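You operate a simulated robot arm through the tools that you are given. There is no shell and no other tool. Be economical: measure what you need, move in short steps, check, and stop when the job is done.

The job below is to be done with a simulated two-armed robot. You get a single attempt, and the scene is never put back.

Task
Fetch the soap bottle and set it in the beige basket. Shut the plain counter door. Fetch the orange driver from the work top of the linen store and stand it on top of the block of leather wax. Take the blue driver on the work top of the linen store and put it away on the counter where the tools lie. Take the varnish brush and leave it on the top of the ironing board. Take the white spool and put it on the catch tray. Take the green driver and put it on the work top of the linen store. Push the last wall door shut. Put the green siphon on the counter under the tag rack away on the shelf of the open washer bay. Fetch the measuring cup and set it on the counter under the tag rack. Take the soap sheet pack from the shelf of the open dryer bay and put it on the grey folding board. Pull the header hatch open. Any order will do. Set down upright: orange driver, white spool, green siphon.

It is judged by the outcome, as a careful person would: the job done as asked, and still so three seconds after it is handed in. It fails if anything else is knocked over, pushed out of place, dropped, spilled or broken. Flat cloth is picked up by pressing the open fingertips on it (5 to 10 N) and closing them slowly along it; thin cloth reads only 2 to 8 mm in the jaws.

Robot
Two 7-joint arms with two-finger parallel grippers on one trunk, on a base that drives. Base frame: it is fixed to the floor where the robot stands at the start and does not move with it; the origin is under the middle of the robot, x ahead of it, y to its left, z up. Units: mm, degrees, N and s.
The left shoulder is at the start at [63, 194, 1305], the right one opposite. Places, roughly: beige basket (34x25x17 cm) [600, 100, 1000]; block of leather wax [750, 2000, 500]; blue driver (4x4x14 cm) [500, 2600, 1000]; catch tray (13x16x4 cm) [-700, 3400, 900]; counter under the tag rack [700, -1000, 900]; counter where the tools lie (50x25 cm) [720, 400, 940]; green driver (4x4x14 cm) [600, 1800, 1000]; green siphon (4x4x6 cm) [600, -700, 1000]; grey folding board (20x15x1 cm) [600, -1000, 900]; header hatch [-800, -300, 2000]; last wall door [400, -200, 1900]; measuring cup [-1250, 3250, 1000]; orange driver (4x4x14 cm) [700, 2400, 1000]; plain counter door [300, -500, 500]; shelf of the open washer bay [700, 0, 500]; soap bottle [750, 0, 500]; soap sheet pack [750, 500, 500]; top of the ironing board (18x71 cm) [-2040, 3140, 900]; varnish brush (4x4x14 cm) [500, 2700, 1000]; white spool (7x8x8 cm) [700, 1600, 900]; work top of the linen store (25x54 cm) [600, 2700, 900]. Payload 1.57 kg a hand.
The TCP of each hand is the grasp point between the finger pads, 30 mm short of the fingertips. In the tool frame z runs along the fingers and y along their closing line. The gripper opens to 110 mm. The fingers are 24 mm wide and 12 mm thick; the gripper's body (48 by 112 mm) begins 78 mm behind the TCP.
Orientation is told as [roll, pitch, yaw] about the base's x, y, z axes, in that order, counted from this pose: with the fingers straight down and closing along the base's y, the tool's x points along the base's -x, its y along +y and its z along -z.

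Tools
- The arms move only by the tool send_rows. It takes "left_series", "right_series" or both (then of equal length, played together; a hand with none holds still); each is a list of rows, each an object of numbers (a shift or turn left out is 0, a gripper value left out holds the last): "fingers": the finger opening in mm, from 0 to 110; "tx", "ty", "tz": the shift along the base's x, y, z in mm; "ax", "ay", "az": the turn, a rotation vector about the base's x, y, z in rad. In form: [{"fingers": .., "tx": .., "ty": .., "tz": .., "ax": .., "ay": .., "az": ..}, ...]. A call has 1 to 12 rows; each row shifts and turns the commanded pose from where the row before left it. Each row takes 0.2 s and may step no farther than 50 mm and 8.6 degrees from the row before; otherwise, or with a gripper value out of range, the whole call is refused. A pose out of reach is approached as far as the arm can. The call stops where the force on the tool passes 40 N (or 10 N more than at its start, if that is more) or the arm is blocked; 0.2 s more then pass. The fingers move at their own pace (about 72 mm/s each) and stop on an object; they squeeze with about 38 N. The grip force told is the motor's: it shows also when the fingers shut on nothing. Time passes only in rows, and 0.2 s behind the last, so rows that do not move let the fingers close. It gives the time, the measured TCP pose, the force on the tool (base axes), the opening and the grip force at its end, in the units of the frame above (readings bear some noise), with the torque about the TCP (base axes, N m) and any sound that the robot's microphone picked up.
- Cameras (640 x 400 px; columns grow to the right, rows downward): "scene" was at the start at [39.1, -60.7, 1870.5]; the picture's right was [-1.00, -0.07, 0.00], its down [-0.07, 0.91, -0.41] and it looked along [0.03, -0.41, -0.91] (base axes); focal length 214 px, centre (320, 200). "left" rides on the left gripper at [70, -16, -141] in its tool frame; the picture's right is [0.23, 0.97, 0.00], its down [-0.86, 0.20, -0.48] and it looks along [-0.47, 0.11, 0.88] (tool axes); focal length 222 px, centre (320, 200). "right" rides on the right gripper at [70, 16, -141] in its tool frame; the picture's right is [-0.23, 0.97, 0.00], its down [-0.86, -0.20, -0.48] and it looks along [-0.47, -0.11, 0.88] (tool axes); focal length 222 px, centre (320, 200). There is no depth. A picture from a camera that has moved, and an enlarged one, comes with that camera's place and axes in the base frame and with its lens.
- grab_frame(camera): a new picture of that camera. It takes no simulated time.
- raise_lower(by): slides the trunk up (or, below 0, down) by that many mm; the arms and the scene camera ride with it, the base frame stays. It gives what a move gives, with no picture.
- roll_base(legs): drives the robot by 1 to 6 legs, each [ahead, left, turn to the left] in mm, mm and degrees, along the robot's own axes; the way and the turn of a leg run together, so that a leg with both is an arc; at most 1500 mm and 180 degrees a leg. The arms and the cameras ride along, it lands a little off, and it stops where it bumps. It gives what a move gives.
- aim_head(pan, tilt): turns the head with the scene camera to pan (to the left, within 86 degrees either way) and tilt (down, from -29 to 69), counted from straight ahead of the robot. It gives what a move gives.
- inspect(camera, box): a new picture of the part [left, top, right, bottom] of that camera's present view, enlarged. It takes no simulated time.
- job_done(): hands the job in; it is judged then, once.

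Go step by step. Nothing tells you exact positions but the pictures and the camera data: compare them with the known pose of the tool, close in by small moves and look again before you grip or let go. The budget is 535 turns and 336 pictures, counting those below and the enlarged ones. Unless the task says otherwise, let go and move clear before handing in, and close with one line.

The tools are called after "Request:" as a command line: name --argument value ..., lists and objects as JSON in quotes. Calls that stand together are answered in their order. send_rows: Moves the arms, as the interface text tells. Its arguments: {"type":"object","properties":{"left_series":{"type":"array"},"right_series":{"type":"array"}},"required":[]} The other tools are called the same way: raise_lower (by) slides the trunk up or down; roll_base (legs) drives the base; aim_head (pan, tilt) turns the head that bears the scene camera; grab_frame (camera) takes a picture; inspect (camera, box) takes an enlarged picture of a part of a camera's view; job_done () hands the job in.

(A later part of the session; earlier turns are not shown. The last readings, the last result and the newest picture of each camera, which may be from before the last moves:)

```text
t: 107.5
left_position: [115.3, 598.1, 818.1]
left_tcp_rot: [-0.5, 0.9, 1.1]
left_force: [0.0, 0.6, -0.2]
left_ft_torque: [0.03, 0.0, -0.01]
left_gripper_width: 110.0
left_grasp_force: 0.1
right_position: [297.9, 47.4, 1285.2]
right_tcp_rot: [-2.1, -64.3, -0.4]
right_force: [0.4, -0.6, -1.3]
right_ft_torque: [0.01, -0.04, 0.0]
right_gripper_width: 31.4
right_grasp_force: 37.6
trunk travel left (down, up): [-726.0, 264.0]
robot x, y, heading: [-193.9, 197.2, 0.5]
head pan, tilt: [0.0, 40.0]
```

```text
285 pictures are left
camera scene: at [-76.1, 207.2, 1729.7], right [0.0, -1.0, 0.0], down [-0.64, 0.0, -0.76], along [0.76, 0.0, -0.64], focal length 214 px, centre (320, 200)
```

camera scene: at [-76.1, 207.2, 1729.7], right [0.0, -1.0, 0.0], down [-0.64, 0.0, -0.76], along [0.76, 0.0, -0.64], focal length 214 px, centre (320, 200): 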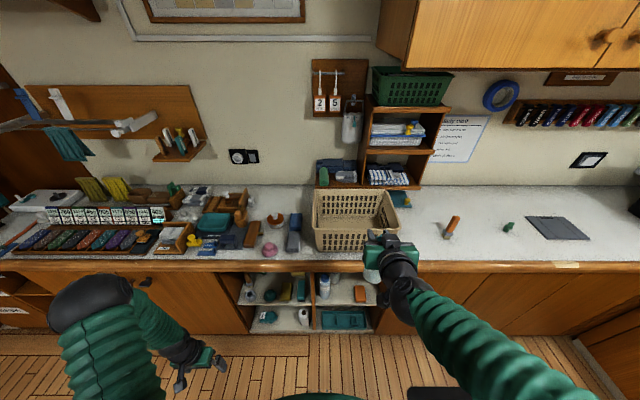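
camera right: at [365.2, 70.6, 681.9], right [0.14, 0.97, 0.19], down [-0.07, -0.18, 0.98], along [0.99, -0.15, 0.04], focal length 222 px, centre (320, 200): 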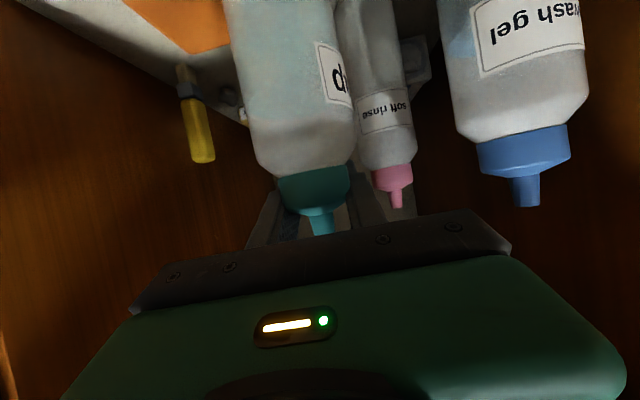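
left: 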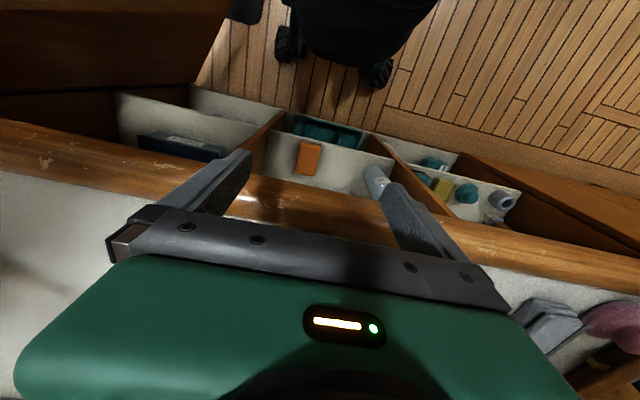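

The basket spans roughly x 520–780, y -107 to 227, rim at z 1075. I drive forward and check the bottle in the hand.

Request:
roll_base --legs '[[190, 0, 0]]'

Request:
grab_frame --camera "right"

Request:
grab_frame --camera "scene"

```text
t: 109.0
left_position: [299.0, 600.9, 819.5]
left_tcp_rot: [-0.4, 0.8, 1.2]
left_force: [0.2, 0.5, 0.0]
left_ft_torque: [-0.01, 0.0, 0.0]
left_gripper_width: 109.7
left_grasp_force: 0.0
right_position: [483.7, 48.6, 1286.8]
right_tcp_rot: [-2.1, -64.6, -0.6]
right_force: [0.1, 0.9, -2.9]
right_ft_torque: [-0.03, -0.01, 0.01]
right_gripper_width: 31.5
right_grasp_force: 37.7
trunk travel left (down, up): [-726.0, 264.0]
robot x, y, heading: [-7.2, 204.5, 0.2]
head pan, tilt: [0.0, 40.0]
```

```text
284 pictures are left
camera right: at [325.8, 71.1, 1283.0], right [0.14, 0.97, 0.19], down [-0.07, -0.18, 0.98], along [0.99, -0.15, 0.04], focal length 222 px, centre (320, 200)
```

right: 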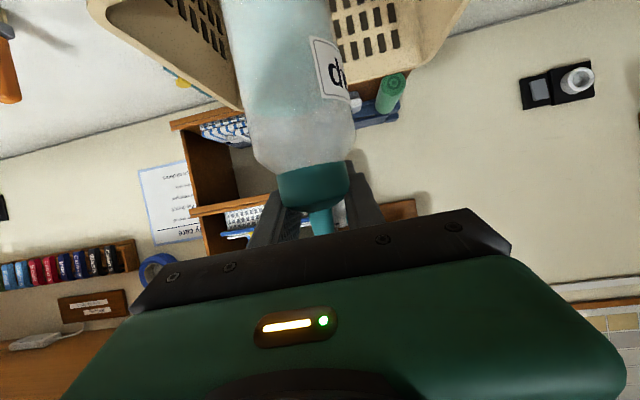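

```text
283 pictures are left
camera scene: at [106.1, 208.1, 1730.1], right [0.01, -1.0, 0.0], down [-0.64, 0.0, -0.77], along [0.77, 0.0, -0.64], focal length 214 px, centre (320, 200)
```

scene: 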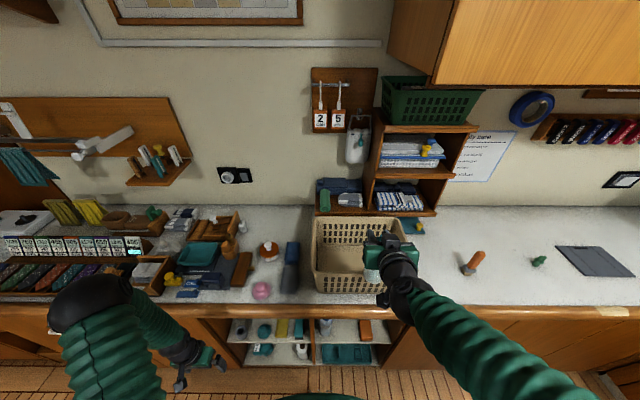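

The bottle hangs straight. I extend the arm 150 mm so it is over the basket's middle, then check.

Request:
send_rows --right_series '[{"tx": 30, "ty": 3}, {"tx": 30, "ty": 3}, {"tx": 30}, {"tx": 30}, {"tx": 30}, {}]'

Request:
aim_head --pan 0 --tilt 55

Request:
inspect --camera "scene" --box '[230, 100, 470, 250]'

```text
t: 110.4
left_position: [300.9, 601.4, 819.0]
left_tcp_rot: [-0.4, 0.8, 1.1]
left_force: [0.5, 0.3, 0.8]
left_ft_torque: [0.0, -0.03, 0.02]
left_gripper_width: 110.1
left_grasp_force: 0.2
right_position: [637.7, 56.3, 1286.9]
right_tcp_rot: [-2.2, -64.5, -0.4]
right_force: [-0.6, 0.2, -1.8]
right_ft_torque: [-0.02, -0.07, -0.01]
right_gripper_width: 31.0
right_grasp_force: 38.4
trunk travel left (down, up): [-726.0, 264.0]
robot x, y, heading: [-6.3, 199.3, 0.1]
head pan, tilt: [0.0, 40.0]
```

```text
t: 111.2
left_position: [301.4, 599.2, 819.1]
left_tcp_rot: [-0.5, 0.9, 1.2]
left_force: [-0.3, -0.5, 0.8]
left_ft_torque: [-0.01, 0.02, 0.02]
left_gripper_width: 110.2
left_grasp_force: 0.0
right_position: [636.3, 55.7, 1286.7]
right_tcp_rot: [-2.1, -64.2, -0.5]
right_force: [-0.9, -0.6, -3.4]
right_ft_torque: [-0.02, -0.07, -0.01]
right_gripper_width: 30.7
right_grasp_force: 37.7
trunk travel left (down, up): [-726.0, 264.0]
robot x, y, heading: [-8.2, 202.4, 0.3]
head pan, tilt: [0.0, 55.0]
```

```text
2.67 times, centred on (350, 175) of scene
camera zoom: at [99.3, 208.3, 1709.1], right [0.01, -1.0, 0.0], down [-0.82, -0.01, -0.57], along [0.57, 0.0, -0.82], focal length 572 px, centre (240, 267)
```

zoom: 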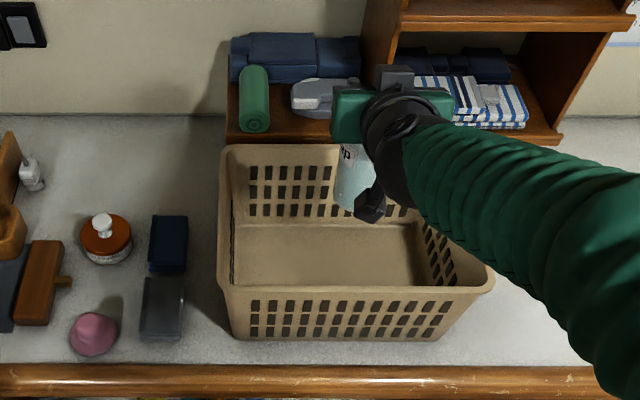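

The bottle hangs over the basket. I lower the trunk 160 mm, then ease it down to contact.

Request:
raise_lower --by -155

Request:
inspect --camera "scene" --box '[230, 100, 470, 250]'

Request:
send_rows --right_series '[{"tz": -10}, {"tz": -6}, {"tz": -5}, {}]'

```text
t: 113.0
left_position: [302.7, 598.7, 664.0]
left_tcp_rot: [-0.5, 0.9, 1.2]
left_force: [-0.7, 0.0, 0.3]
left_ft_torque: [0.01, -0.03, -0.04]
left_gripper_width: 109.9
left_grasp_force: 0.0
right_position: [637.2, 55.5, 1130.6]
right_tcp_rot: [-2.2, -64.2, -0.5]
right_force: [0.0, 0.5, -2.3]
right_ft_torque: [0.0, -0.03, 0.01]
right_gripper_width: 31.0
right_grasp_force: 38.3
trunk travel left (down, up): [-571.0, 419.0]
robot x, y, heading: [-7.0, 198.9, 0.6]
head pan, tilt: [0.0, 55.0]
```

```text
2.67 times, centred on (350, 175) of scene
camera zoom: at [99.2, 208.2, 1554.0], right [0.01, -1.0, 0.0], down [-0.82, -0.01, -0.57], along [0.57, 0.0, -0.82], focal length 572 px, centre (240, 267)
```

zoom: 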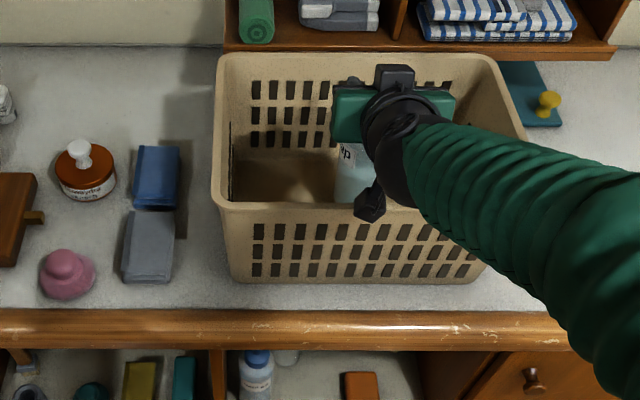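

```text
t: 114.0
left_position: [301.5, 598.4, 663.6]
left_tcp_rot: [-0.4, 0.8, 1.2]
left_force: [0.2, 0.7, 0.3]
left_ft_torque: [0.0, 0.01, 0.0]
left_gripper_width: 110.1
left_grasp_force: 0.1
right_position: [637.3, 55.3, 1109.0]
right_tcp_rot: [-2.1, -64.3, -0.5]
right_force: [-0.4, 0.3, -2.4]
right_ft_torque: [-0.01, -0.06, -0.01]
right_gripper_width: 30.4
right_grasp_force: 37.6
trunk travel left (down, up): [-571.0, 419.0]
robot x, y, heading: [-5.0, 200.4, 0.2]
head pan, tilt: [0.0, 55.0]
```

Request:
send_rows --right_series '[{"tz": -5}, {"tz": -5}, {}]'

Request:
inspect --camera "scene" --box '[270, 90, 430, 190]'

```text
t: 114.8
left_position: [301.6, 599.9, 663.9]
left_tcp_rot: [-0.4, 0.9, 1.2]
left_force: [0.3, -0.4, 0.3]
left_ft_torque: [-0.02, -0.01, 0.0]
left_gripper_width: 110.1
left_grasp_force: 0.1
right_position: [636.9, 54.6, 1099.8]
right_tcp_rot: [-2.1, -64.3, -0.6]
right_force: [-0.5, -0.1, -2.0]
right_ft_torque: [0.02, -0.05, 0.02]
right_gripper_width: 30.5
right_grasp_force: 37.6
trunk travel left (down, up): [-571.0, 419.0]
robot x, y, heading: [-6.0, 203.2, 0.3]
head pan, tilt: [0.0, 55.0]
```

```text
4.00 times, centred on (350, 140) of scene
camera zoom: at [99.2, 208.2, 1554.0], right [0.01, -1.0, 0.0], down [-0.82, -0.01, -0.57], along [0.57, 0.0, -0.82], focal length 858 px, centre (200, 440)
```

zoom: 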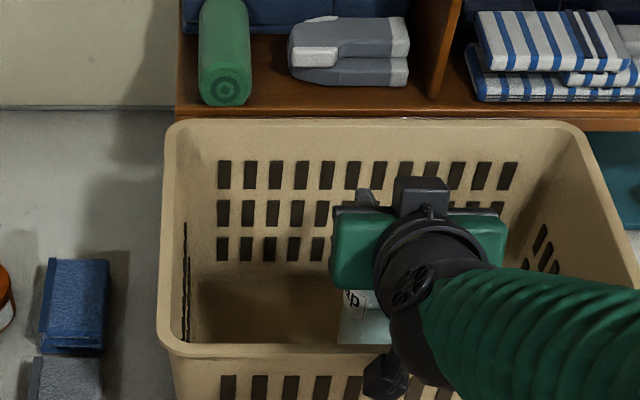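

Request:
send_rows --right_series '[{"tz": -4}, {"tz": -4}, {}]'

Request:
send_rows --right_series '[{"tz": -4}, {"tz": -4}, {}]'

```text
t: 115.5
left_position: [301.0, 599.1, 665.0]
left_tcp_rot: [-0.4, 0.9, 1.2]
left_force: [0.0, 0.8, 0.1]
left_ft_torque: [-0.01, -0.02, -0.03]
left_gripper_width: 109.8
left_grasp_force: 0.1
right_position: [635.9, 53.0, 1098.6]
right_tcp_rot: [-2.2, -65.0, -0.6]
right_force: [4.2, -3.5, 26.1]
right_ft_torque: [0.2, 0.33, -0.02]
right_gripper_width: 30.1
right_grasp_force: 37.9
trunk travel left (down, up): [-571.0, 419.0]
robot x, y, heading: [-5.9, 204.3, 0.5]
head pan, tilt: [0.0, 55.0]
```

```text
t: 116.0
left_position: [302.9, 599.9, 663.4]
left_tcp_rot: [-0.4, 1.0, 1.3]
left_force: [0.4, -0.2, 0.6]
left_ft_torque: [0.02, 0.01, 0.0]
left_gripper_width: 109.8
left_grasp_force: 0.1
right_position: [639.3, 54.8, 1096.9]
right_tcp_rot: [-2.4, -65.6, -0.4]
right_force: [-6.4, -2.0, 18.2]
right_ft_torque: [0.2, 1.36, 0.1]
right_gripper_width: 30.2
right_grasp_force: 37.8
trunk travel left (down, up): [-571.0, 419.0]
robot x, y, heading: [-5.4, 201.9, 0.4]
head pan, tilt: [0.0, 55.0]
stopped in row 2 (right hand): the force on the tool passed its limit at 44 N (the readings are from after the stop); the commanded pose is now the measured one
```

Contact: the bottle stands on the basket floor. I ease up a little and open the fingers.

Request:
send_rows --right_series '[{"tz": 3}, {"fingers": 60}, {"fingers": 60}, {"fingers": 60}]'

Request:
grab_frame --camera "right"

```text
t: 117.0
left_position: [303.3, 598.8, 663.6]
left_tcp_rot: [-0.4, 1.0, 1.2]
left_force: [0.3, -0.3, -0.5]
left_ft_torque: [0.0, 0.01, 0.01]
left_gripper_width: 110.0
left_grasp_force: 0.1
right_position: [639.1, 55.3, 1096.2]
right_tcp_rot: [-2.3, -65.0, -0.5]
right_force: [1.0, -0.9, -0.2]
right_ft_torque: [-0.01, -0.02, 0.01]
right_gripper_width: 60.0
right_grasp_force: 0.1
trunk travel left (down, up): [-571.0, 419.0]
robot x, y, heading: [-5.0, 208.1, 0.2]
head pan, tilt: [0.0, 55.0]
```

```text
279 pictures are left
camera right: at [482.8, 77.2, 1090.7], right [0.14, 0.97, 0.19], down [-0.08, -0.18, 0.98], along [0.99, -0.15, 0.05], focal length 222 px, centre (320, 200)
```

right: 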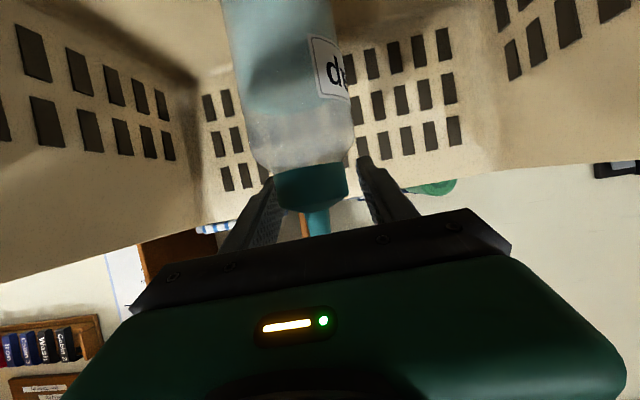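

Released and standing. I back the hand off along -x/up and check the bottle.

Request:
send_rows --right_series '[{"tx": -5, "tz": 12, "fingers": 80}, {"tx": -10, "tz": 20}, {"tz": 30, "tx": -20}, {"tz": 30, "tx": -30}, {"tz": 20, "tx": -40}, {"tx": -45}]'

Request:
grab_frame --camera "right"

```text
t: 118.4
left_position: [301.2, 599.0, 663.4]
left_tcp_rot: [-0.4, 0.9, 1.2]
left_force: [0.4, 0.3, -0.8]
left_ft_torque: [0.02, 0.04, -0.02]
left_gripper_width: 109.9
left_grasp_force: 0.0
right_position: [510.0, 54.7, 1208.5]
right_tcp_rot: [-2.2, -65.0, -0.3]
right_force: [0.0, -0.8, 0.9]
right_ft_torque: [0.0, 0.01, -0.01]
right_gripper_width: 79.9
right_grasp_force: 0.1
right hand out of reach, approached as far as the arm can: row 6
trunk travel left (down, up): [-571.0, 419.0]
robot x, y, heading: [-5.2, 204.2, 0.5]
head pan, tilt: [0.0, 55.0]
```

```text
278 pictures are left
camera right: at [353.8, 78.0, 1202.6], right [0.14, 0.97, 0.19], down [-0.08, -0.18, 0.98], along [0.99, -0.15, 0.05], focal length 222 px, centre (320, 200)
```

right: 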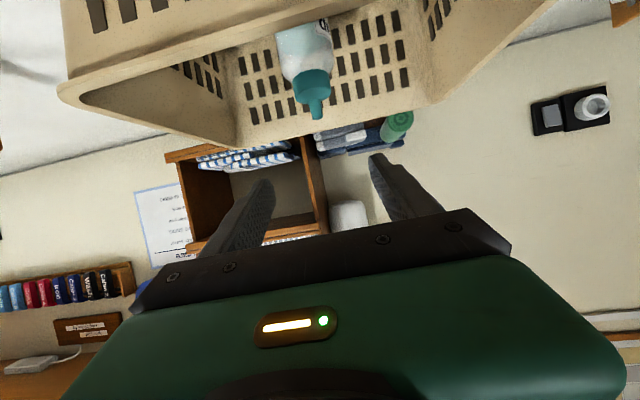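

The soap bottle stands in the basket. Next is the green siphon at about (668, -736); I drive back and right.

Request:
roll_base --legs '[[-150, 0, 0], [0, -730, 0]]'

Request:
aim_head --pan -20 --tilt 50

Request:
grab_frame --camera "scene"

Request:
grab_frame --camera "right"

```text
t: 123.3
left_position: [155.2, -120.7, 662.1]
left_tcp_rot: [-0.5, 1.0, 1.7]
left_force: [-0.3, 0.2, -0.6]
left_ft_torque: [-0.03, 0.02, -0.01]
left_gripper_width: 109.9
left_grasp_force: 0.1
right_position: [367.2, -662.6, 1207.6]
right_tcp_rot: [-2.8, -65.1, 0.3]
right_force: [-0.7, 0.4, 0.2]
right_ft_torque: [-0.05, 0.0, 0.01]
right_gripper_width: 80.0
right_grasp_force: 0.1
trunk travel left (down, up): [-571.0, 419.0]
robot x, y, heading: [-152.7, -522.9, 0.7]
head pan, tilt: [0.0, 55.0]
```

```text
t: 124.2
left_position: [153.8, -120.6, 663.7]
left_tcp_rot: [-0.3, 0.9, 1.6]
left_force: [0.2, 0.5, -0.1]
left_ft_torque: [0.03, 0.02, -0.02]
left_gripper_width: 110.2
left_grasp_force: 0.1
right_position: [366.3, -663.3, 1209.2]
right_tcp_rot: [-2.5, -65.1, 0.1]
right_force: [-0.6, -0.7, 0.2]
right_ft_torque: [0.0, 0.01, 0.0]
right_gripper_width: 80.0
right_grasp_force: 0.0
trunk travel left (down, up): [-571.0, 419.0]
robot x, y, heading: [-151.7, -524.3, 0.6]
head pan, tilt: [-20.0, 50.0]
```

```text
277 pictures are left
camera scene: at [-45.7, -541.0, 1560.6], right [-0.33, -0.94, 0.0], down [-0.72, 0.25, -0.64], along [0.61, -0.21, -0.77], focal length 214 px, centre (320, 200)
```

scene: 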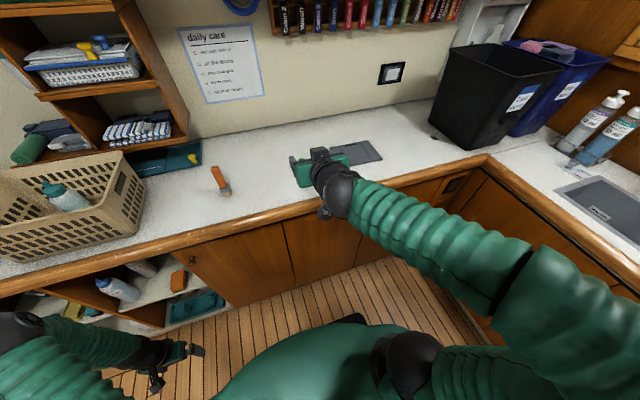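

```text
276 pictures are left
camera right: at [210.4, -642.6, 1202.9], right [0.13, 0.97, 0.19], down [-0.08, -0.18, 0.98], along [0.99, -0.14, 0.06], focal length 222 px, centre (320, 200)
```

right: 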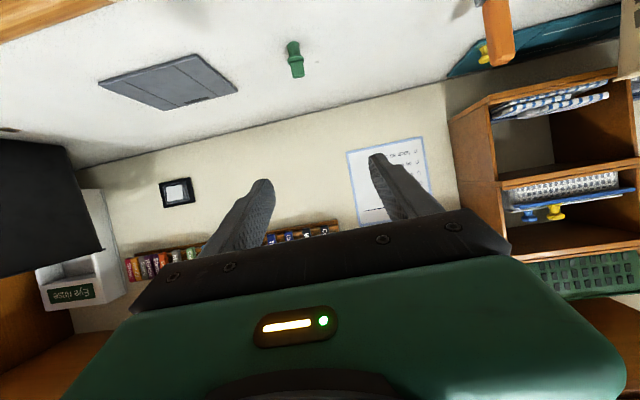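

Request:
inspect --camera "right" --box '[250, 10, 346, 70]'

```text
6.67 times, centred on (298, 40) of right
camera zoom: at [210.4, -642.6, 1202.9], right [0.13, 0.97, 0.19], down [-0.08, -0.18, 0.98], along [0.99, -0.14, 0.06], focal length 1481 px, centre (467, 1267)
```

zoom: 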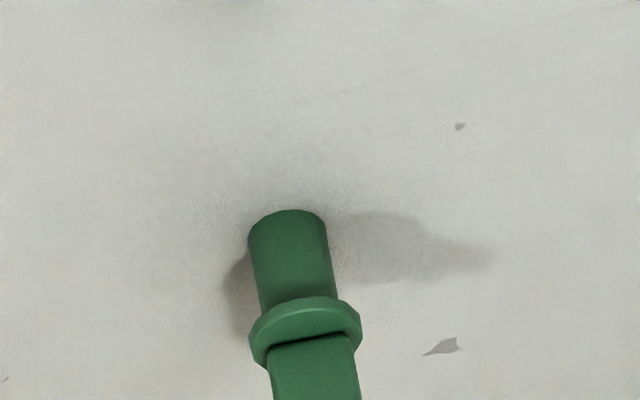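

The siphon stands at about (684, -706), its flat tab on top around z 950. I approach it.

Request:
raise_lower --by -80

Request:
roll_base --legs '[[130, 0, 0]]'

Request:
send_rows --right_series '[{"ty": -10, "tz": -20, "tx": 10}, {"ty": -10, "tz": -25, "tx": 10}, {"ty": -10, "tz": -25, "tx": 10}, {"ty": -10, "tz": -25, "tx": 10}, {"tz": -25, "tx": 20}, {"tz": -10, "tx": 20}, {}]'

Request:
grab_frame --camera "right"

```text
t: 125.3
left_position: [155.3, -122.7, 583.8]
left_tcp_rot: [-0.4, 1.0, 1.6]
left_force: [-0.2, 0.6, 0.1]
left_ft_torque: [0.04, 0.01, -0.04]
left_gripper_width: 110.2
left_grasp_force: 0.1
right_position: [368.1, -665.2, 1129.9]
right_tcp_rot: [-2.4, -65.1, 0.0]
right_force: [0.5, 0.4, 0.1]
right_ft_torque: [-0.02, -0.01, -0.03]
right_gripper_width: 80.1
right_grasp_force: 0.1
trunk travel left (down, up): [-491.0, 499.0]
robot x, y, heading: [-147.3, -518.3, 0.8]
head pan, tilt: [-20.0, 50.0]
```

```text
t: 126.6
left_position: [283.8, -120.7, 584.2]
left_tcp_rot: [-0.3, 0.9, 1.5]
left_force: [0.0, 0.7, -0.3]
left_ft_torque: [-0.01, 0.01, 0.02]
left_gripper_width: 110.0
left_grasp_force: 0.0
right_position: [497.1, -664.4, 1128.1]
right_tcp_rot: [-2.4, -65.1, 0.0]
right_force: [-0.5, 0.6, 0.3]
right_ft_torque: [0.01, 0.01, 0.0]
right_gripper_width: 79.9
right_grasp_force: 0.1
trunk travel left (down, up): [-491.0, 499.0]
robot x, y, heading: [-23.3, -517.8, 0.5]
head pan, tilt: [-20.0, 50.0]
```

```text
t: 128.2
left_position: [283.4, -122.3, 583.6]
left_tcp_rot: [-0.4, 1.0, 1.7]
left_force: [-1.0, -0.8, -0.6]
left_ft_torque: [0.02, 0.0, 0.0]
left_gripper_width: 110.1
left_grasp_force: 0.1
right_position: [576.5, -702.5, 997.9]
right_tcp_rot: [-2.3, -65.2, -0.1]
right_force: [-0.2, -0.2, 0.3]
right_ft_torque: [0.02, -0.01, 0.01]
right_gripper_width: 80.1
right_grasp_force: 0.1
trunk travel left (down, up): [-491.0, 499.0]
robot x, y, heading: [-22.4, -520.1, 0.8]
head pan, tilt: [-20.0, 50.0]
```

```text
274 pictures are left
camera right: at [419.9, -679.6, 991.2], right [0.13, 0.97, 0.19], down [-0.08, -0.18, 0.98], along [0.99, -0.15, 0.06], focal length 222 px, centre (320, 200)
```

right: 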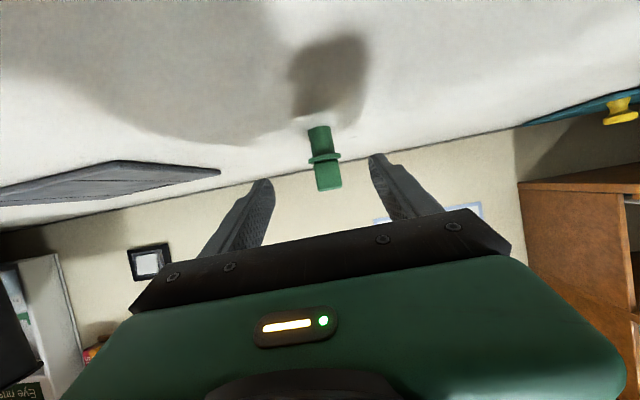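

The tab is a bit below and about 70 mm ahead of the grasp point. I close in partway and look again.

Request:
send_rows --right_series '[{"tz": -12, "tx": 10, "fingers": 60}, {"tx": 15}, {"tx": 15}, {}]'

Request:
grab_frame --camera "right"

```text
t: 129.2
left_position: [283.6, -122.2, 583.3]
left_tcp_rot: [-0.4, 1.0, 1.6]
left_force: [0.4, 0.3, -0.4]
left_ft_torque: [0.03, 0.02, -0.01]
left_gripper_width: 110.3
left_grasp_force: 0.1
right_position: [616.1, -704.2, 985.7]
right_tcp_rot: [-2.5, -65.1, -0.1]
right_force: [-0.6, 0.1, -0.1]
right_ft_torque: [-0.01, 0.0, 0.01]
right_gripper_width: 60.0
right_grasp_force: 0.1
trunk travel left (down, up): [-491.0, 499.0]
robot x, y, heading: [-21.2, -522.2, 0.5]
head pan, tilt: [-20.0, 50.0]
```

```text
273 pictures are left
camera right: at [459.5, -682.2, 980.1], right [0.13, 0.97, 0.19], down [-0.08, -0.18, 0.98], along [0.99, -0.15, 0.06], focal length 222 px, centre (320, 200)
```

right: 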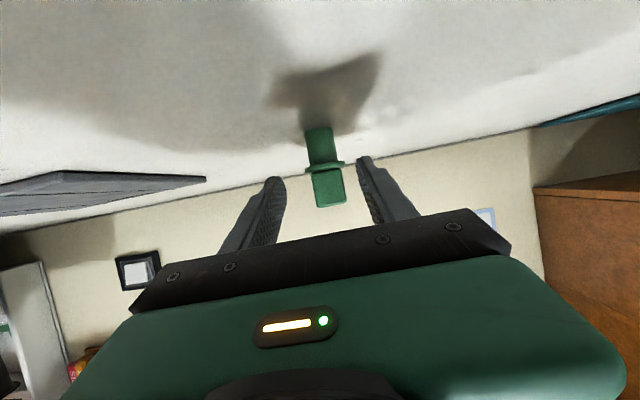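

Request:
send_rows --right_series '[{"tx": 12, "ty": 3, "tz": -3}, {"tx": 13}, {"fingers": 10}, {"fingers": 10}, {"fingers": 0}, {"fingers": 0}]'

Request:
grab_frame --camera "right"

```text
t: 130.6
left_position: [284.5, -121.2, 582.3]
left_tcp_rot: [-0.5, 0.9, 1.5]
left_force: [0.1, 0.5, -0.4]
left_ft_torque: [-0.02, -0.03, 0.02]
left_gripper_width: 109.9
left_grasp_force: 0.1
right_position: [640.6, -701.6, 983.4]
right_tcp_rot: [-2.3, -65.2, -0.1]
right_force: [-0.3, 1.2, 1.8]
right_ft_torque: [0.05, 0.0, -0.03]
right_gripper_width: 22.2
right_grasp_force: 34.8
trunk travel left (down, up): [-491.0, 499.0]
robot x, y, heading: [-19.9, -519.5, 0.8]
head pan, tilt: [-20.0, 50.0]
```

```text
272 pictures are left
camera right: at [484.5, -679.3, 977.5], right [0.13, 0.97, 0.19], down [-0.08, -0.18, 0.98], along [0.99, -0.15, 0.06], focal length 222 px, centre (320, 200)
```

right: 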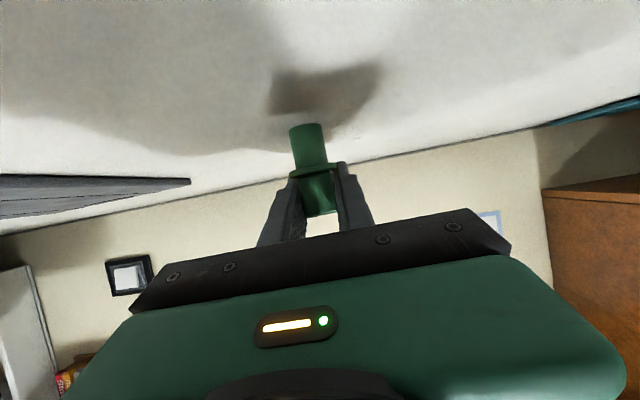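

The siphon is gripped on its tab. I lift it, back off and move in front of the washer bay.

Request:
send_rows --right_series '[{"tz": 15}, {"tz": 25}, {"tz": 25, "tx": -20}, {"tz": 15, "tx": -40}, {"tx": -45}]'

Request:
grab_frame --camera "right"

Request:
roll_base --legs '[[-190, 0, 0], [0, 760, 0]]'

Request:
raise_lower --by -365

Request:
grab_frame --camera "right"

```text
t: 131.8
left_position: [283.0, -122.3, 584.2]
left_tcp_rot: [-0.5, 0.8, 1.6]
left_force: [-0.1, -0.1, -0.3]
left_ft_torque: [-0.02, -0.02, -0.02]
left_gripper_width: 110.0
left_grasp_force: 0.0
right_position: [533.3, -702.9, 1063.9]
right_tcp_rot: [-2.3, -65.2, -0.1]
right_force: [0.6, -0.7, -0.1]
right_ft_torque: [0.03, -0.04, -0.04]
right_gripper_width: 22.0
right_grasp_force: 35.6
trunk travel left (down, up): [-491.0, 499.0]
robot x, y, heading: [-23.1, -522.8, 0.7]
head pan, tilt: [-20.0, 50.0]
```

```text
271 pictures are left
camera right: at [377.0, -681.1, 1058.1], right [0.13, 0.97, 0.19], down [-0.08, -0.18, 0.98], along [0.99, -0.15, 0.06], focal length 222 px, centre (320, 200)
```

right: 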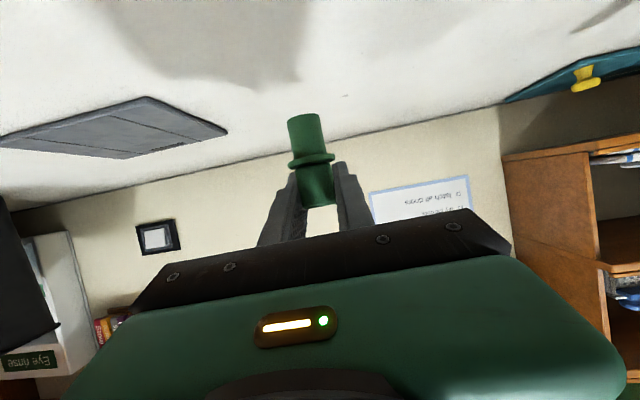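

```text
t: 137.0
left_position: [76.8, 624.4, 583.8]
left_tcp_rot: [-0.3, 0.9, 1.8]
left_force: [0.2, -0.1, -0.1]
left_ft_torque: [0.01, 0.01, 0.01]
left_gripper_width: 110.2
left_grasp_force: 0.0
right_position: [331.2, 43.1, 1062.4]
right_tcp_rot: [-2.1, -65.1, 0.0]
right_force: [-0.2, -0.5, -0.2]
right_ft_torque: [-0.01, 0.0, 0.01]
right_gripper_width: 22.1
right_grasp_force: 34.7
trunk travel left (down, up): [-491.0, 499.0]
robot x, y, heading: [-227.7, 226.7, 0.8]
head pan, tilt: [-20.0, 50.0]
```

```text
t: 140.6
left_position: [76.1, 626.4, 218.9]
left_tcp_rot: [-0.5, 0.9, 1.7]
left_force: [-0.8, -0.2, -0.2]
left_ft_torque: [-0.02, 0.02, -0.05]
left_gripper_width: 110.1
left_grasp_force: 0.0
right_position: [330.3, 45.3, 699.7]
right_tcp_rot: [-2.6, -65.2, 0.2]
right_force: [-0.5, -0.9, 0.1]
right_ft_torque: [0.01, 0.01, 0.0]
right_gripper_width: 22.3
right_grasp_force: 34.8
trunk travel left (down, up): [-126.0, 864.0]
robot x, y, heading: [-230.4, 227.2, 0.6]
head pan, tilt: [-20.0, 50.0]
```

```text
270 pictures are left
camera right: at [172.4, 67.0, 692.8], right [0.13, 0.97, 0.19], down [-0.08, -0.18, 0.98], along [0.99, -0.14, 0.06], focal length 222 px, centre (320, 200)
```

right: 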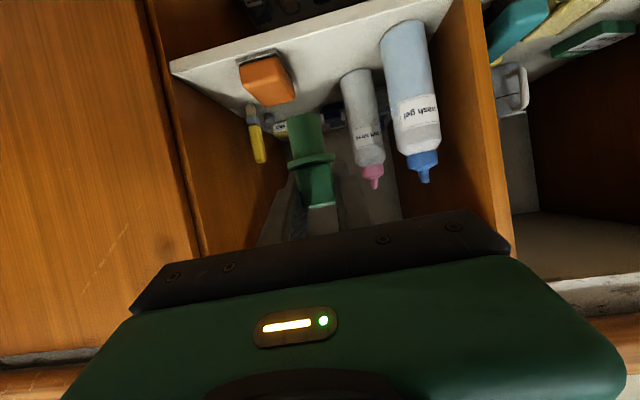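

I can place the siphon around (590, 70), between the orange box and the wash gel. I lower the hand and drive in.

Request:
send_rows --right_series '[{"tz": -25, "ty": 5}, {"tz": -25, "ty": 5}, {"tz": -25, "ty": 5}, {"tz": -25, "ty": 5}, {"tz": -15, "ty": 5}]'

Request:
roll_base --legs '[[190, 0, 0]]'

Request:
grab_frame --camera "right"

Request:
grab_frame --camera "scene"

```text
t: 141.8
left_position: [76.1, 624.7, 219.0]
left_tcp_rot: [-0.4, 0.9, 1.8]
left_force: [-0.4, -0.2, -0.1]
left_ft_torque: [0.03, 0.02, 0.0]
left_gripper_width: 110.1
left_grasp_force: 0.0
right_position: [327.6, 70.6, 583.4]
right_tcp_rot: [-2.5, -65.2, 0.3]
right_force: [0.5, -0.3, 0.2]
right_ft_torque: [0.0, 0.01, 0.0]
right_gripper_width: 22.0
right_grasp_force: 35.2
trunk travel left (down, up): [-126.0, 864.0]
robot x, y, heading: [-229.7, 225.9, 1.0]
head pan, tilt: [-20.0, 50.0]
```

```text
t: 143.3
left_position: [263.9, 629.0, 218.2]
left_tcp_rot: [-0.4, 0.9, 1.8]
left_force: [0.4, -0.7, -1.1]
left_ft_torque: [-0.01, 0.0, -0.01]
left_gripper_width: 110.1
left_grasp_force: 0.1
right_position: [516.4, 73.5, 582.9]
right_tcp_rot: [-2.5, -65.2, 0.3]
right_force: [0.1, 0.5, 0.0]
right_ft_torque: [-0.02, 0.03, 0.01]
right_gripper_width: 22.1
right_grasp_force: 35.1
trunk travel left (down, up): [-126.0, 864.0]
robot x, y, heading: [-38.2, 228.4, 1.0]
head pan, tilt: [-20.0, 50.0]
```

```text
269 pictures are left
camera right: at [359.1, 95.1, 577.7], right [0.13, 0.97, 0.19], down [-0.08, -0.18, 0.98], along [0.99, -0.14, 0.06], focal length 222 px, centre (320, 200)
```

right: 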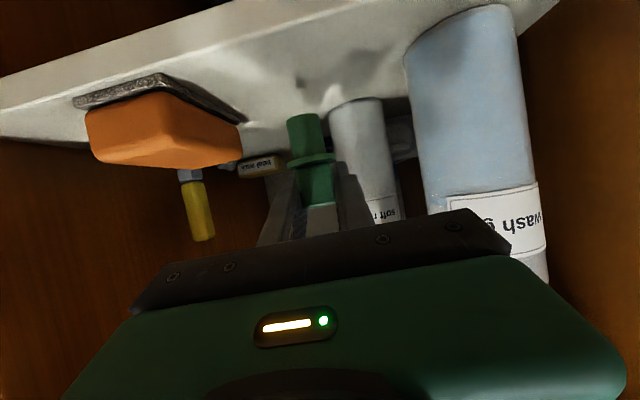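

```text
268 pictures are left
camera scene: at [65.4, 209.0, 1115.5], right [-0.33, -0.94, 0.0], down [-0.73, 0.25, -0.64], along [0.61, -0.21, -0.77], focal length 214 px, centre (320, 200)
```

scene: 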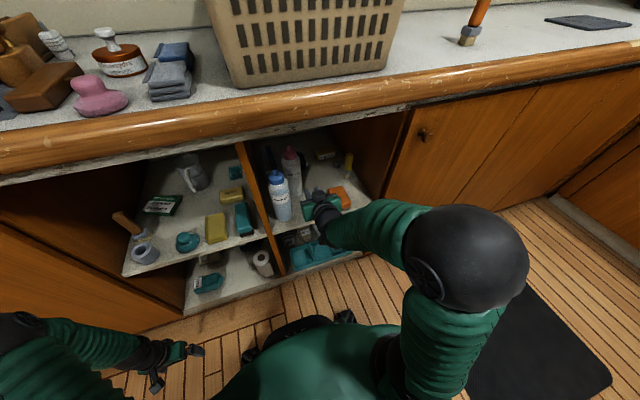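

Request:
send_rows --right_series '[{"tx": 20, "ty": -6}, {"tx": 20, "ty": -5}, {"tx": 20}, {"tx": 10, "tz": -8}, {"tz": -10}, {}]'

Request:
grab_frame --camera "right"

```text
t: 144.7
left_position: [262.9, 628.7, 218.4]
left_tcp_rot: [-0.4, 0.8, 1.9]
left_force: [-1.7, -0.2, 0.1]
left_ft_torque: [0.02, 0.0, 0.0]
left_gripper_width: 109.8
left_grasp_force: 0.1
right_position: [586.0, 62.8, 566.6]
right_tcp_rot: [-2.5, -65.3, 0.1]
right_force: [0.3, -0.1, 0.7]
right_ft_torque: [-0.02, -0.02, 0.01]
right_gripper_width: 22.3
right_grasp_force: 35.0
trunk travel left (down, up): [-126.0, 864.0]
robot x, y, heading: [-39.8, 228.0, 0.9]
head pan, tilt: [-20.0, 50.0]
```

```text
267 pictures are left
camera right: at [429.3, 83.9, 559.8], right [0.13, 0.97, 0.19], down [-0.08, -0.18, 0.98], along [0.99, -0.14, 0.06], focal length 222 px, centre (320, 200)
```

right: 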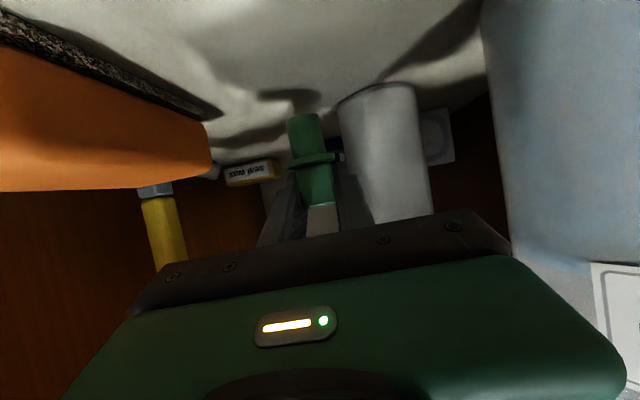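

Request:
send_rows --right_series '[{"tz": -6}, {"tz": -6}, {"tz": -5}, {"tz": -5}, {}]'

Request:
grab_frame --camera "right"

```text
t: 145.9
left_position: [262.0, 628.4, 221.4]
left_tcp_rot: [-0.5, 0.7, 1.8]
left_force: [0.1, -0.3, 0.0]
left_ft_torque: [0.02, -0.03, 0.0]
left_gripper_width: 109.8
left_grasp_force: 0.1
right_position: [586.2, 63.2, 549.2]
right_tcp_rot: [-2.5, -65.8, 0.2]
right_force: [-3.7, -1.7, 23.7]
right_ft_torque: [0.1, 0.49, 0.02]
right_gripper_width: 22.0
right_grasp_force: 35.5
trunk travel left (down, up): [-126.0, 864.0]
robot x, y, heading: [-38.7, 230.3, 0.6]
head pan, tilt: [-20.0, 50.0]
```

```text
266 pictures are left
camera right: at [429.4, 84.3, 541.5], right [0.13, 0.97, 0.19], down [-0.09, -0.18, 0.98], along [0.99, -0.14, 0.07], focal length 222 px, centre (320, 200)
```

right: 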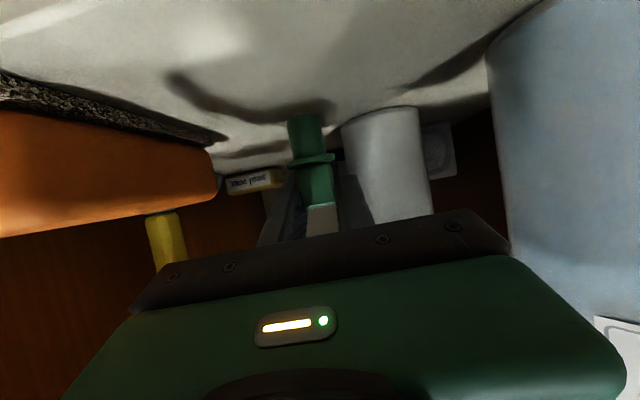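

Contact at 24 N. I ease up 2 mm, open and check.

Request:
send_rows --right_series '[{"tz": 4}, {"fingers": 34}, {"fingers": 40}, {"fingers": 46}]'

Request:
grab_frame --camera "right"

```text
t: 146.9
left_position: [262.7, 628.6, 218.9]
left_tcp_rot: [-0.4, 0.9, 1.8]
left_force: [0.7, -0.1, 0.1]
left_ft_torque: [-0.01, 0.0, 0.01]
left_gripper_width: 110.2
left_grasp_force: 0.0
right_position: [585.4, 62.9, 545.8]
right_tcp_rot: [-2.5, -65.0, 0.3]
right_force: [-0.1, -0.6, -1.0]
right_ft_torque: [-0.05, 0.01, -0.01]
right_gripper_width: 45.6
right_grasp_force: 0.2
trunk travel left (down, up): [-126.0, 864.0]
robot x, y, heading: [-38.5, 227.4, 1.2]
head pan, tilt: [-20.0, 50.0]
```

```text
265 pictures are left
camera right: at [428.5, 83.9, 541.4], right [0.13, 0.97, 0.19], down [-0.08, -0.18, 0.98], along [0.99, -0.14, 0.06], focal length 222 px, centre (320, 200)
```

right: 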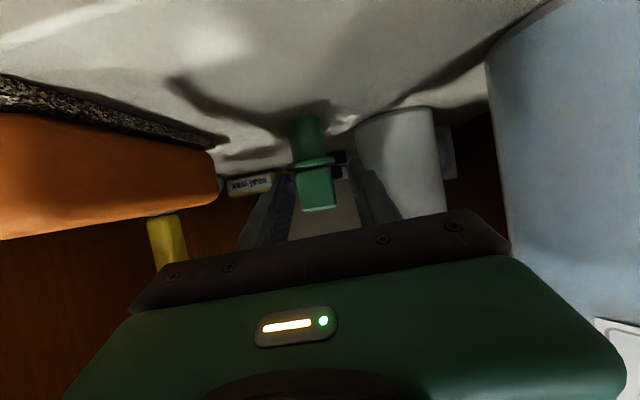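

The siphon stands free. I withdraw straight back.

Request:
send_rows --right_series '[{"fingers": 54}, {"tx": -15}, {"tx": -20}, {"tx": -25}, {"tx": -25}, {"tx": -25}, {"tx": -25}]'

Request:
roll_base --legs '[[-100, 0, 0]]'

Request:
grab_frame --camera "right"

```text
t: 148.5
left_position: [262.8, 628.6, 219.8]
left_tcp_rot: [-0.3, 0.8, 1.8]
left_force: [0.0, -0.3, 0.6]
left_ft_torque: [0.02, 0.01, 0.02]
left_gripper_width: 109.9
left_grasp_force: 0.1
right_position: [485.3, 67.3, 550.7]
right_tcp_rot: [-2.5, -65.2, 0.4]
right_force: [-0.5, 0.1, -0.6]
right_ft_torque: [0.02, 0.02, 0.02]
right_gripper_width: 54.1
right_grasp_force: 0.1
right hand out of reach, approached as far as the arm can: row 6, 7
trunk travel left (down, up): [-126.0, 864.0]
robot x, y, heading: [-39.3, 225.9, 0.6]
head pan, tilt: [-20.0, 50.0]
```

```text
t: 149.7
left_position: [164.0, 626.8, 219.8]
left_tcp_rot: [-0.4, 0.9, 1.9]
left_force: [0.9, 0.5, -0.2]
left_ft_torque: [-0.03, 0.02, -0.01]
left_gripper_width: 109.8
left_grasp_force: 0.1
right_position: [386.2, 65.5, 550.9]
right_tcp_rot: [-2.5, -65.3, 0.3]
right_force: [0.3, 0.2, -0.3]
right_ft_torque: [0.02, -0.02, 0.0]
right_gripper_width: 54.0
right_grasp_force: 0.0
trunk travel left (down, up): [-126.0, 864.0]
robot x, y, heading: [-145.0, 230.3, 0.9]
head pan, tilt: [-20.0, 50.0]
```

```text
264 pictures are left
camera right: at [228.7, 87.4, 544.8], right [0.13, 0.97, 0.19], down [-0.08, -0.18, 0.98], along [0.99, -0.14, 0.06], focal length 222 px, centre (320, 200)
```

right: 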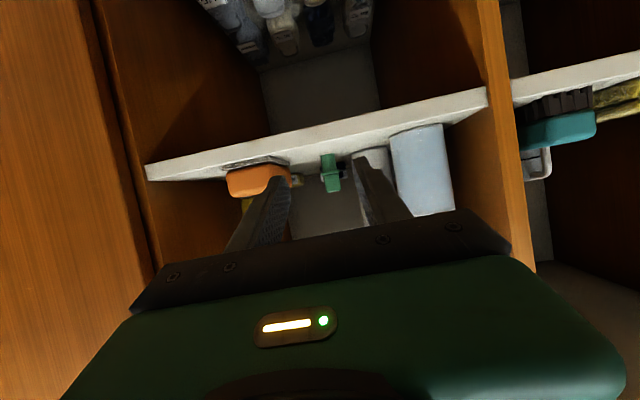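

The siphon stands on the shelf. Next the soap sheet pack, which I estimate at (699, 577) on the left bay's shelf, long axis roughly along y. I move in front of that bay and look with the hand camera.

Request:
roll_base --legs '[[0, 440, 0]]'

Request:
send_rows --right_series '[{"tz": 25}, {"tz": 25}, {"tz": 25}, {"tz": 25}, {"tz": 25}]'

Request:
grab_frame --camera "right"

Request:
aim_head --pan 0 --tilt 35

Request:
grab_frame --camera "scene"

```text
t: 152.3
left_position: [154.7, 1060.4, 219.3]
left_tcp_rot: [-0.4, 0.8, 2.0]
left_force: [-0.8, 0.0, -1.1]
left_ft_torque: [0.01, 0.0, 0.01]
left_gripper_width: 109.9
left_grasp_force: 0.1
right_position: [377.9, 499.8, 550.6]
right_tcp_rot: [-2.4, -65.2, 0.5]
right_force: [-0.4, 1.0, -0.5]
right_ft_torque: [0.03, 0.01, -0.01]
right_gripper_width: 54.0
right_grasp_force: 0.2
trunk travel left (down, up): [-126.0, 864.0]
robot x, y, heading: [-151.8, 662.4, 0.9]
head pan, tilt: [-20.0, 50.0]
```

```text
t: 153.5
left_position: [153.4, 1060.1, 219.1]
left_tcp_rot: [-0.4, 0.8, 2.0]
left_force: [0.3, -0.4, 0.4]
left_ft_torque: [0.0, -0.04, -0.03]
left_gripper_width: 109.6
left_grasp_force: 0.0
right_position: [378.7, 499.8, 677.3]
right_tcp_rot: [-2.5, -65.2, 0.5]
right_force: [-0.1, 0.2, 0.0]
right_ft_torque: [-0.01, -0.02, 0.0]
right_gripper_width: 54.2
right_grasp_force: 0.1
trunk travel left (down, up): [-126.0, 864.0]
robot x, y, heading: [-149.6, 658.8, 1.2]
head pan, tilt: [-20.0, 50.0]
```

```text
263 pictures are left
camera right: at [220.8, 521.2, 670.8], right [0.12, 0.97, 0.19], down [-0.08, -0.18, 0.98], along [0.99, -0.14, 0.06], focal length 222 px, centre (320, 200)
```

right: 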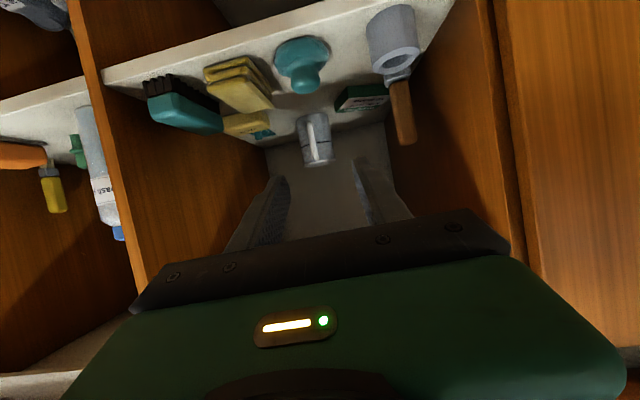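

```text
t: 154.3
left_position: [154.3, 1060.8, 218.8]
left_tcp_rot: [-0.5, 0.8, 2.0]
left_force: [0.2, 0.4, 0.1]
left_ft_torque: [0.01, 0.0, -0.01]
left_gripper_width: 110.0
left_grasp_force: 0.0
right_position: [378.4, 501.3, 676.2]
right_tcp_rot: [-2.4, -65.3, 0.5]
right_force: [0.1, 0.1, -0.1]
right_ft_torque: [0.01, -0.06, 0.0]
right_gripper_width: 54.2
right_grasp_force: 0.0
trunk travel left (down, up): [-126.0, 864.0]
robot x, y, heading: [-147.9, 658.9, 1.0]
head pan, tilt: [0.0, 35.0]
```

```text
262 pictures are left
camera scene: at [-26.9, 666.4, 1137.2], right [0.02, -1.0, 0.0], down [-0.58, -0.01, -0.82], along [0.82, 0.02, -0.58], focal length 214 px, centre (320, 200)
```

scene: 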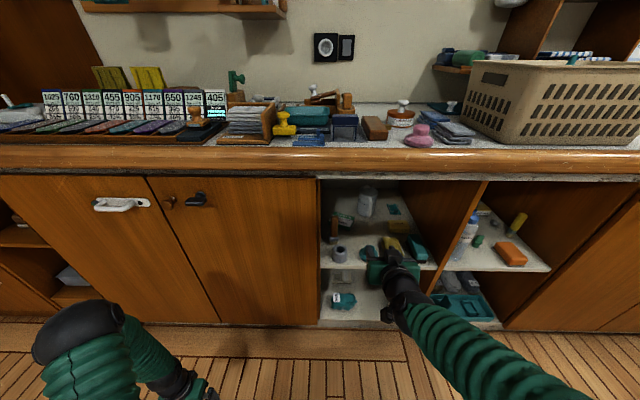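

Request:
inspect --camera "scene" --box '[316, 175, 444, 255]'

Request:
inspect --camera "right" --box '[220, 20, 460, 170]'

```text
5.00 times, centred on (380, 215) of scene
camera zoom: at [-26.9, 666.4, 1137.2], right [0.02, -1.0, 0.0], down [-0.58, -0.01, -0.82], along [0.82, 0.02, -0.58], focal length 1072 px, centre (20, 125)
```

zoom: 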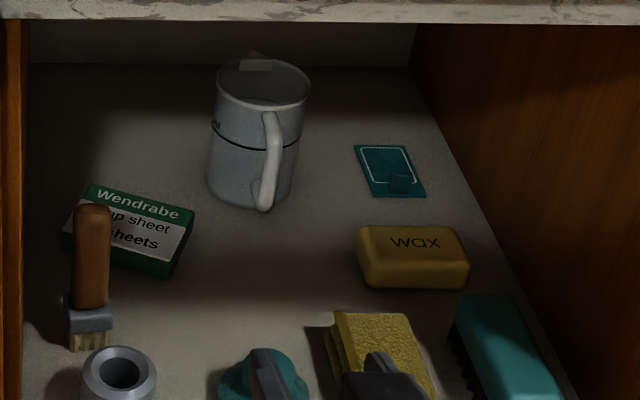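

```text
2.67 times, centred on (340, 95) of right
camera zoom: at [220.8, 521.3, 670.3], right [0.12, 0.97, 0.19], down [-0.08, -0.18, 0.98], along [0.99, -0.14, 0.06], focal length 592 px, centre (267, 480)
```

zoom: 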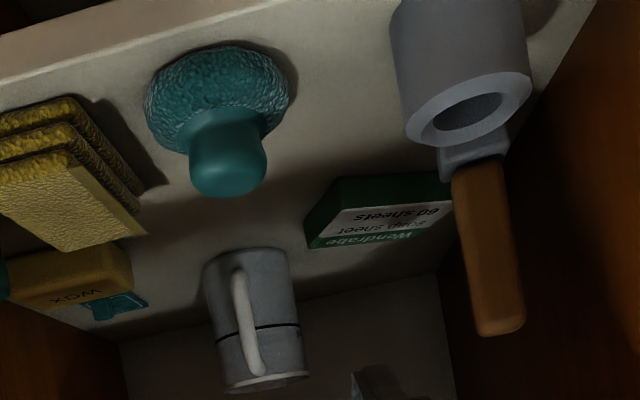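

I measure the pack at centre (698, 590), about 100 × 73 mm, its long side 23° off the y axis. I'll grip it across the short side from above, so I back off and try the hand pointing down with a yaw of 65°.

Request:
roll_base --legs '[[-170, 0, 0]]'

Request:
send_rows --right_series '[{"ay": 0.14, "tx": 12}, {"ay": 0.14, "tx": 12}, {"ay": 0.14, "tx": 12}, {"ay": 0.14, "tx": 12}, {"ay": 0.14, "tx": 12}, {"ay": 0.14, "tx": 12}, {"ay": 0.14, "tx": 12}, {"ay": 0.14, "tx": 12}, {}]'

```text
t: 155.8
left_position: [-16.5, 1057.2, 219.6]
left_tcp_rot: [-0.4, 0.7, 1.9]
left_force: [0.2, -0.2, -0.2]
left_ft_torque: [0.01, 0.02, 0.0]
left_gripper_width: 110.4
left_grasp_force: 0.0
right_position: [205.7, 495.7, 676.4]
right_tcp_rot: [-2.3, -65.2, 0.4]
right_force: [0.6, 0.0, 0.1]
right_ft_torque: [-0.01, -0.01, 0.01]
right_gripper_width: 54.0
right_grasp_force: 0.0
trunk travel left (down, up): [-126.0, 864.0]
robot x, y, heading: [-318.0, 655.6, 1.1]
head pan, tilt: [0.0, 35.0]
```

```text
t: 157.8
left_position: [-16.6, 1057.2, 219.5]
left_tcp_rot: [-0.4, 0.7, 2.0]
left_force: [0.0, 0.5, 0.7]
left_ft_torque: [-0.02, 0.01, -0.02]
left_gripper_width: 110.3
left_grasp_force: 0.1
right_position: [287.0, 477.1, 683.1]
right_tcp_rot: [-6.1, -13.3, -0.2]
right_force: [-0.1, -0.3, -0.4]
right_ft_torque: [0.02, 0.01, -0.03]
right_gripper_width: 54.2
right_grasp_force: 0.1
right hand out of reach, approached as far as the arm can: row 1, 2, 3
trunk travel left (down, up): [-126.0, 864.0]
robot x, y, heading: [-316.2, 658.5, 1.5]
head pan, tilt: [0.0, 35.0]
```

The hand goes down fine. Now I straighten it and yaw.

Request:
send_rows --right_series '[{"ay": 0.11, "tz": -10}, {"ay": 0.12, "ax": 0.05, "tz": -10}, {"az": 0.14, "ax": 0.05}, {"az": 0.14}, {"az": 0.14}, {"az": 0.14}, {"az": 0.14}, {"az": 0.14}, {"az": 0.14}, {"az": 0.14}, {"fingers": 105}]'

Request:
grab_frame --camera "scene"

```text
t: 160.2
left_position: [-16.8, 1055.6, 220.4]
left_tcp_rot: [-0.4, 0.7, 1.9]
left_force: [-0.1, -0.6, 0.0]
left_ft_torque: [-0.03, 0.0, 0.02]
left_gripper_width: 110.2
left_grasp_force: 0.1
right_position: [130.1, 558.7, 603.5]
right_tcp_rot: [-0.3, -0.4, 63.6]
right_force: [-0.5, -0.6, -0.4]
right_ft_torque: [-0.01, -0.02, -0.01]
right_gripper_width: 105.3
right_grasp_force: 0.3
right hand out of reach, approached as far as the arm can: row 5, 6, 7, 8, 9, 10
trunk travel left (down, up): [-126.0, 864.0]
robot x, y, heading: [-316.9, 658.2, 0.9]
head pan, tilt: [0.0, 35.0]
```

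```text
259 pictures are left
camera scene: at [-197.2, 662.5, 1137.2], right [0.02, -1.0, 0.0], down [-0.58, -0.01, -0.82], along [0.82, 0.02, -0.58], focal length 214 px, centre (320, 200)
```

scene: 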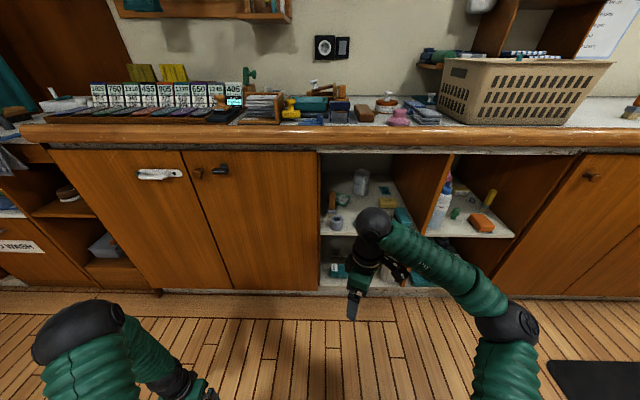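

Request:
send_rows --right_series '[{"tx": 30}, {"tx": 30}, {"tx": 30}, {"tx": 30}, {"tx": 30}]'

```text
t: 161.4
left_position: [-16.5, 1055.8, 219.7]
left_tcp_rot: [-0.4, 0.7, 1.9]
left_force: [0.1, 0.9, 0.9]
left_ft_torque: [0.01, 0.0, -0.03]
left_gripper_width: 110.0
left_grasp_force: 0.0
right_position: [151.3, 591.6, 588.7]
right_tcp_rot: [-0.5, -0.3, 63.7]
right_force: [-0.3, -0.1, -0.1]
right_ft_torque: [0.06, 0.0, -0.03]
right_gripper_width: 104.9
right_grasp_force: 0.0
right hand out of reach, approached as far as the arm can: row 1, 2, 3, 4, 5
trunk travel left (down, up): [-126.0, 864.0]
robot x, y, heading: [-318.6, 654.9, 1.2]
head pan, tilt: [0.0, 35.0]
```

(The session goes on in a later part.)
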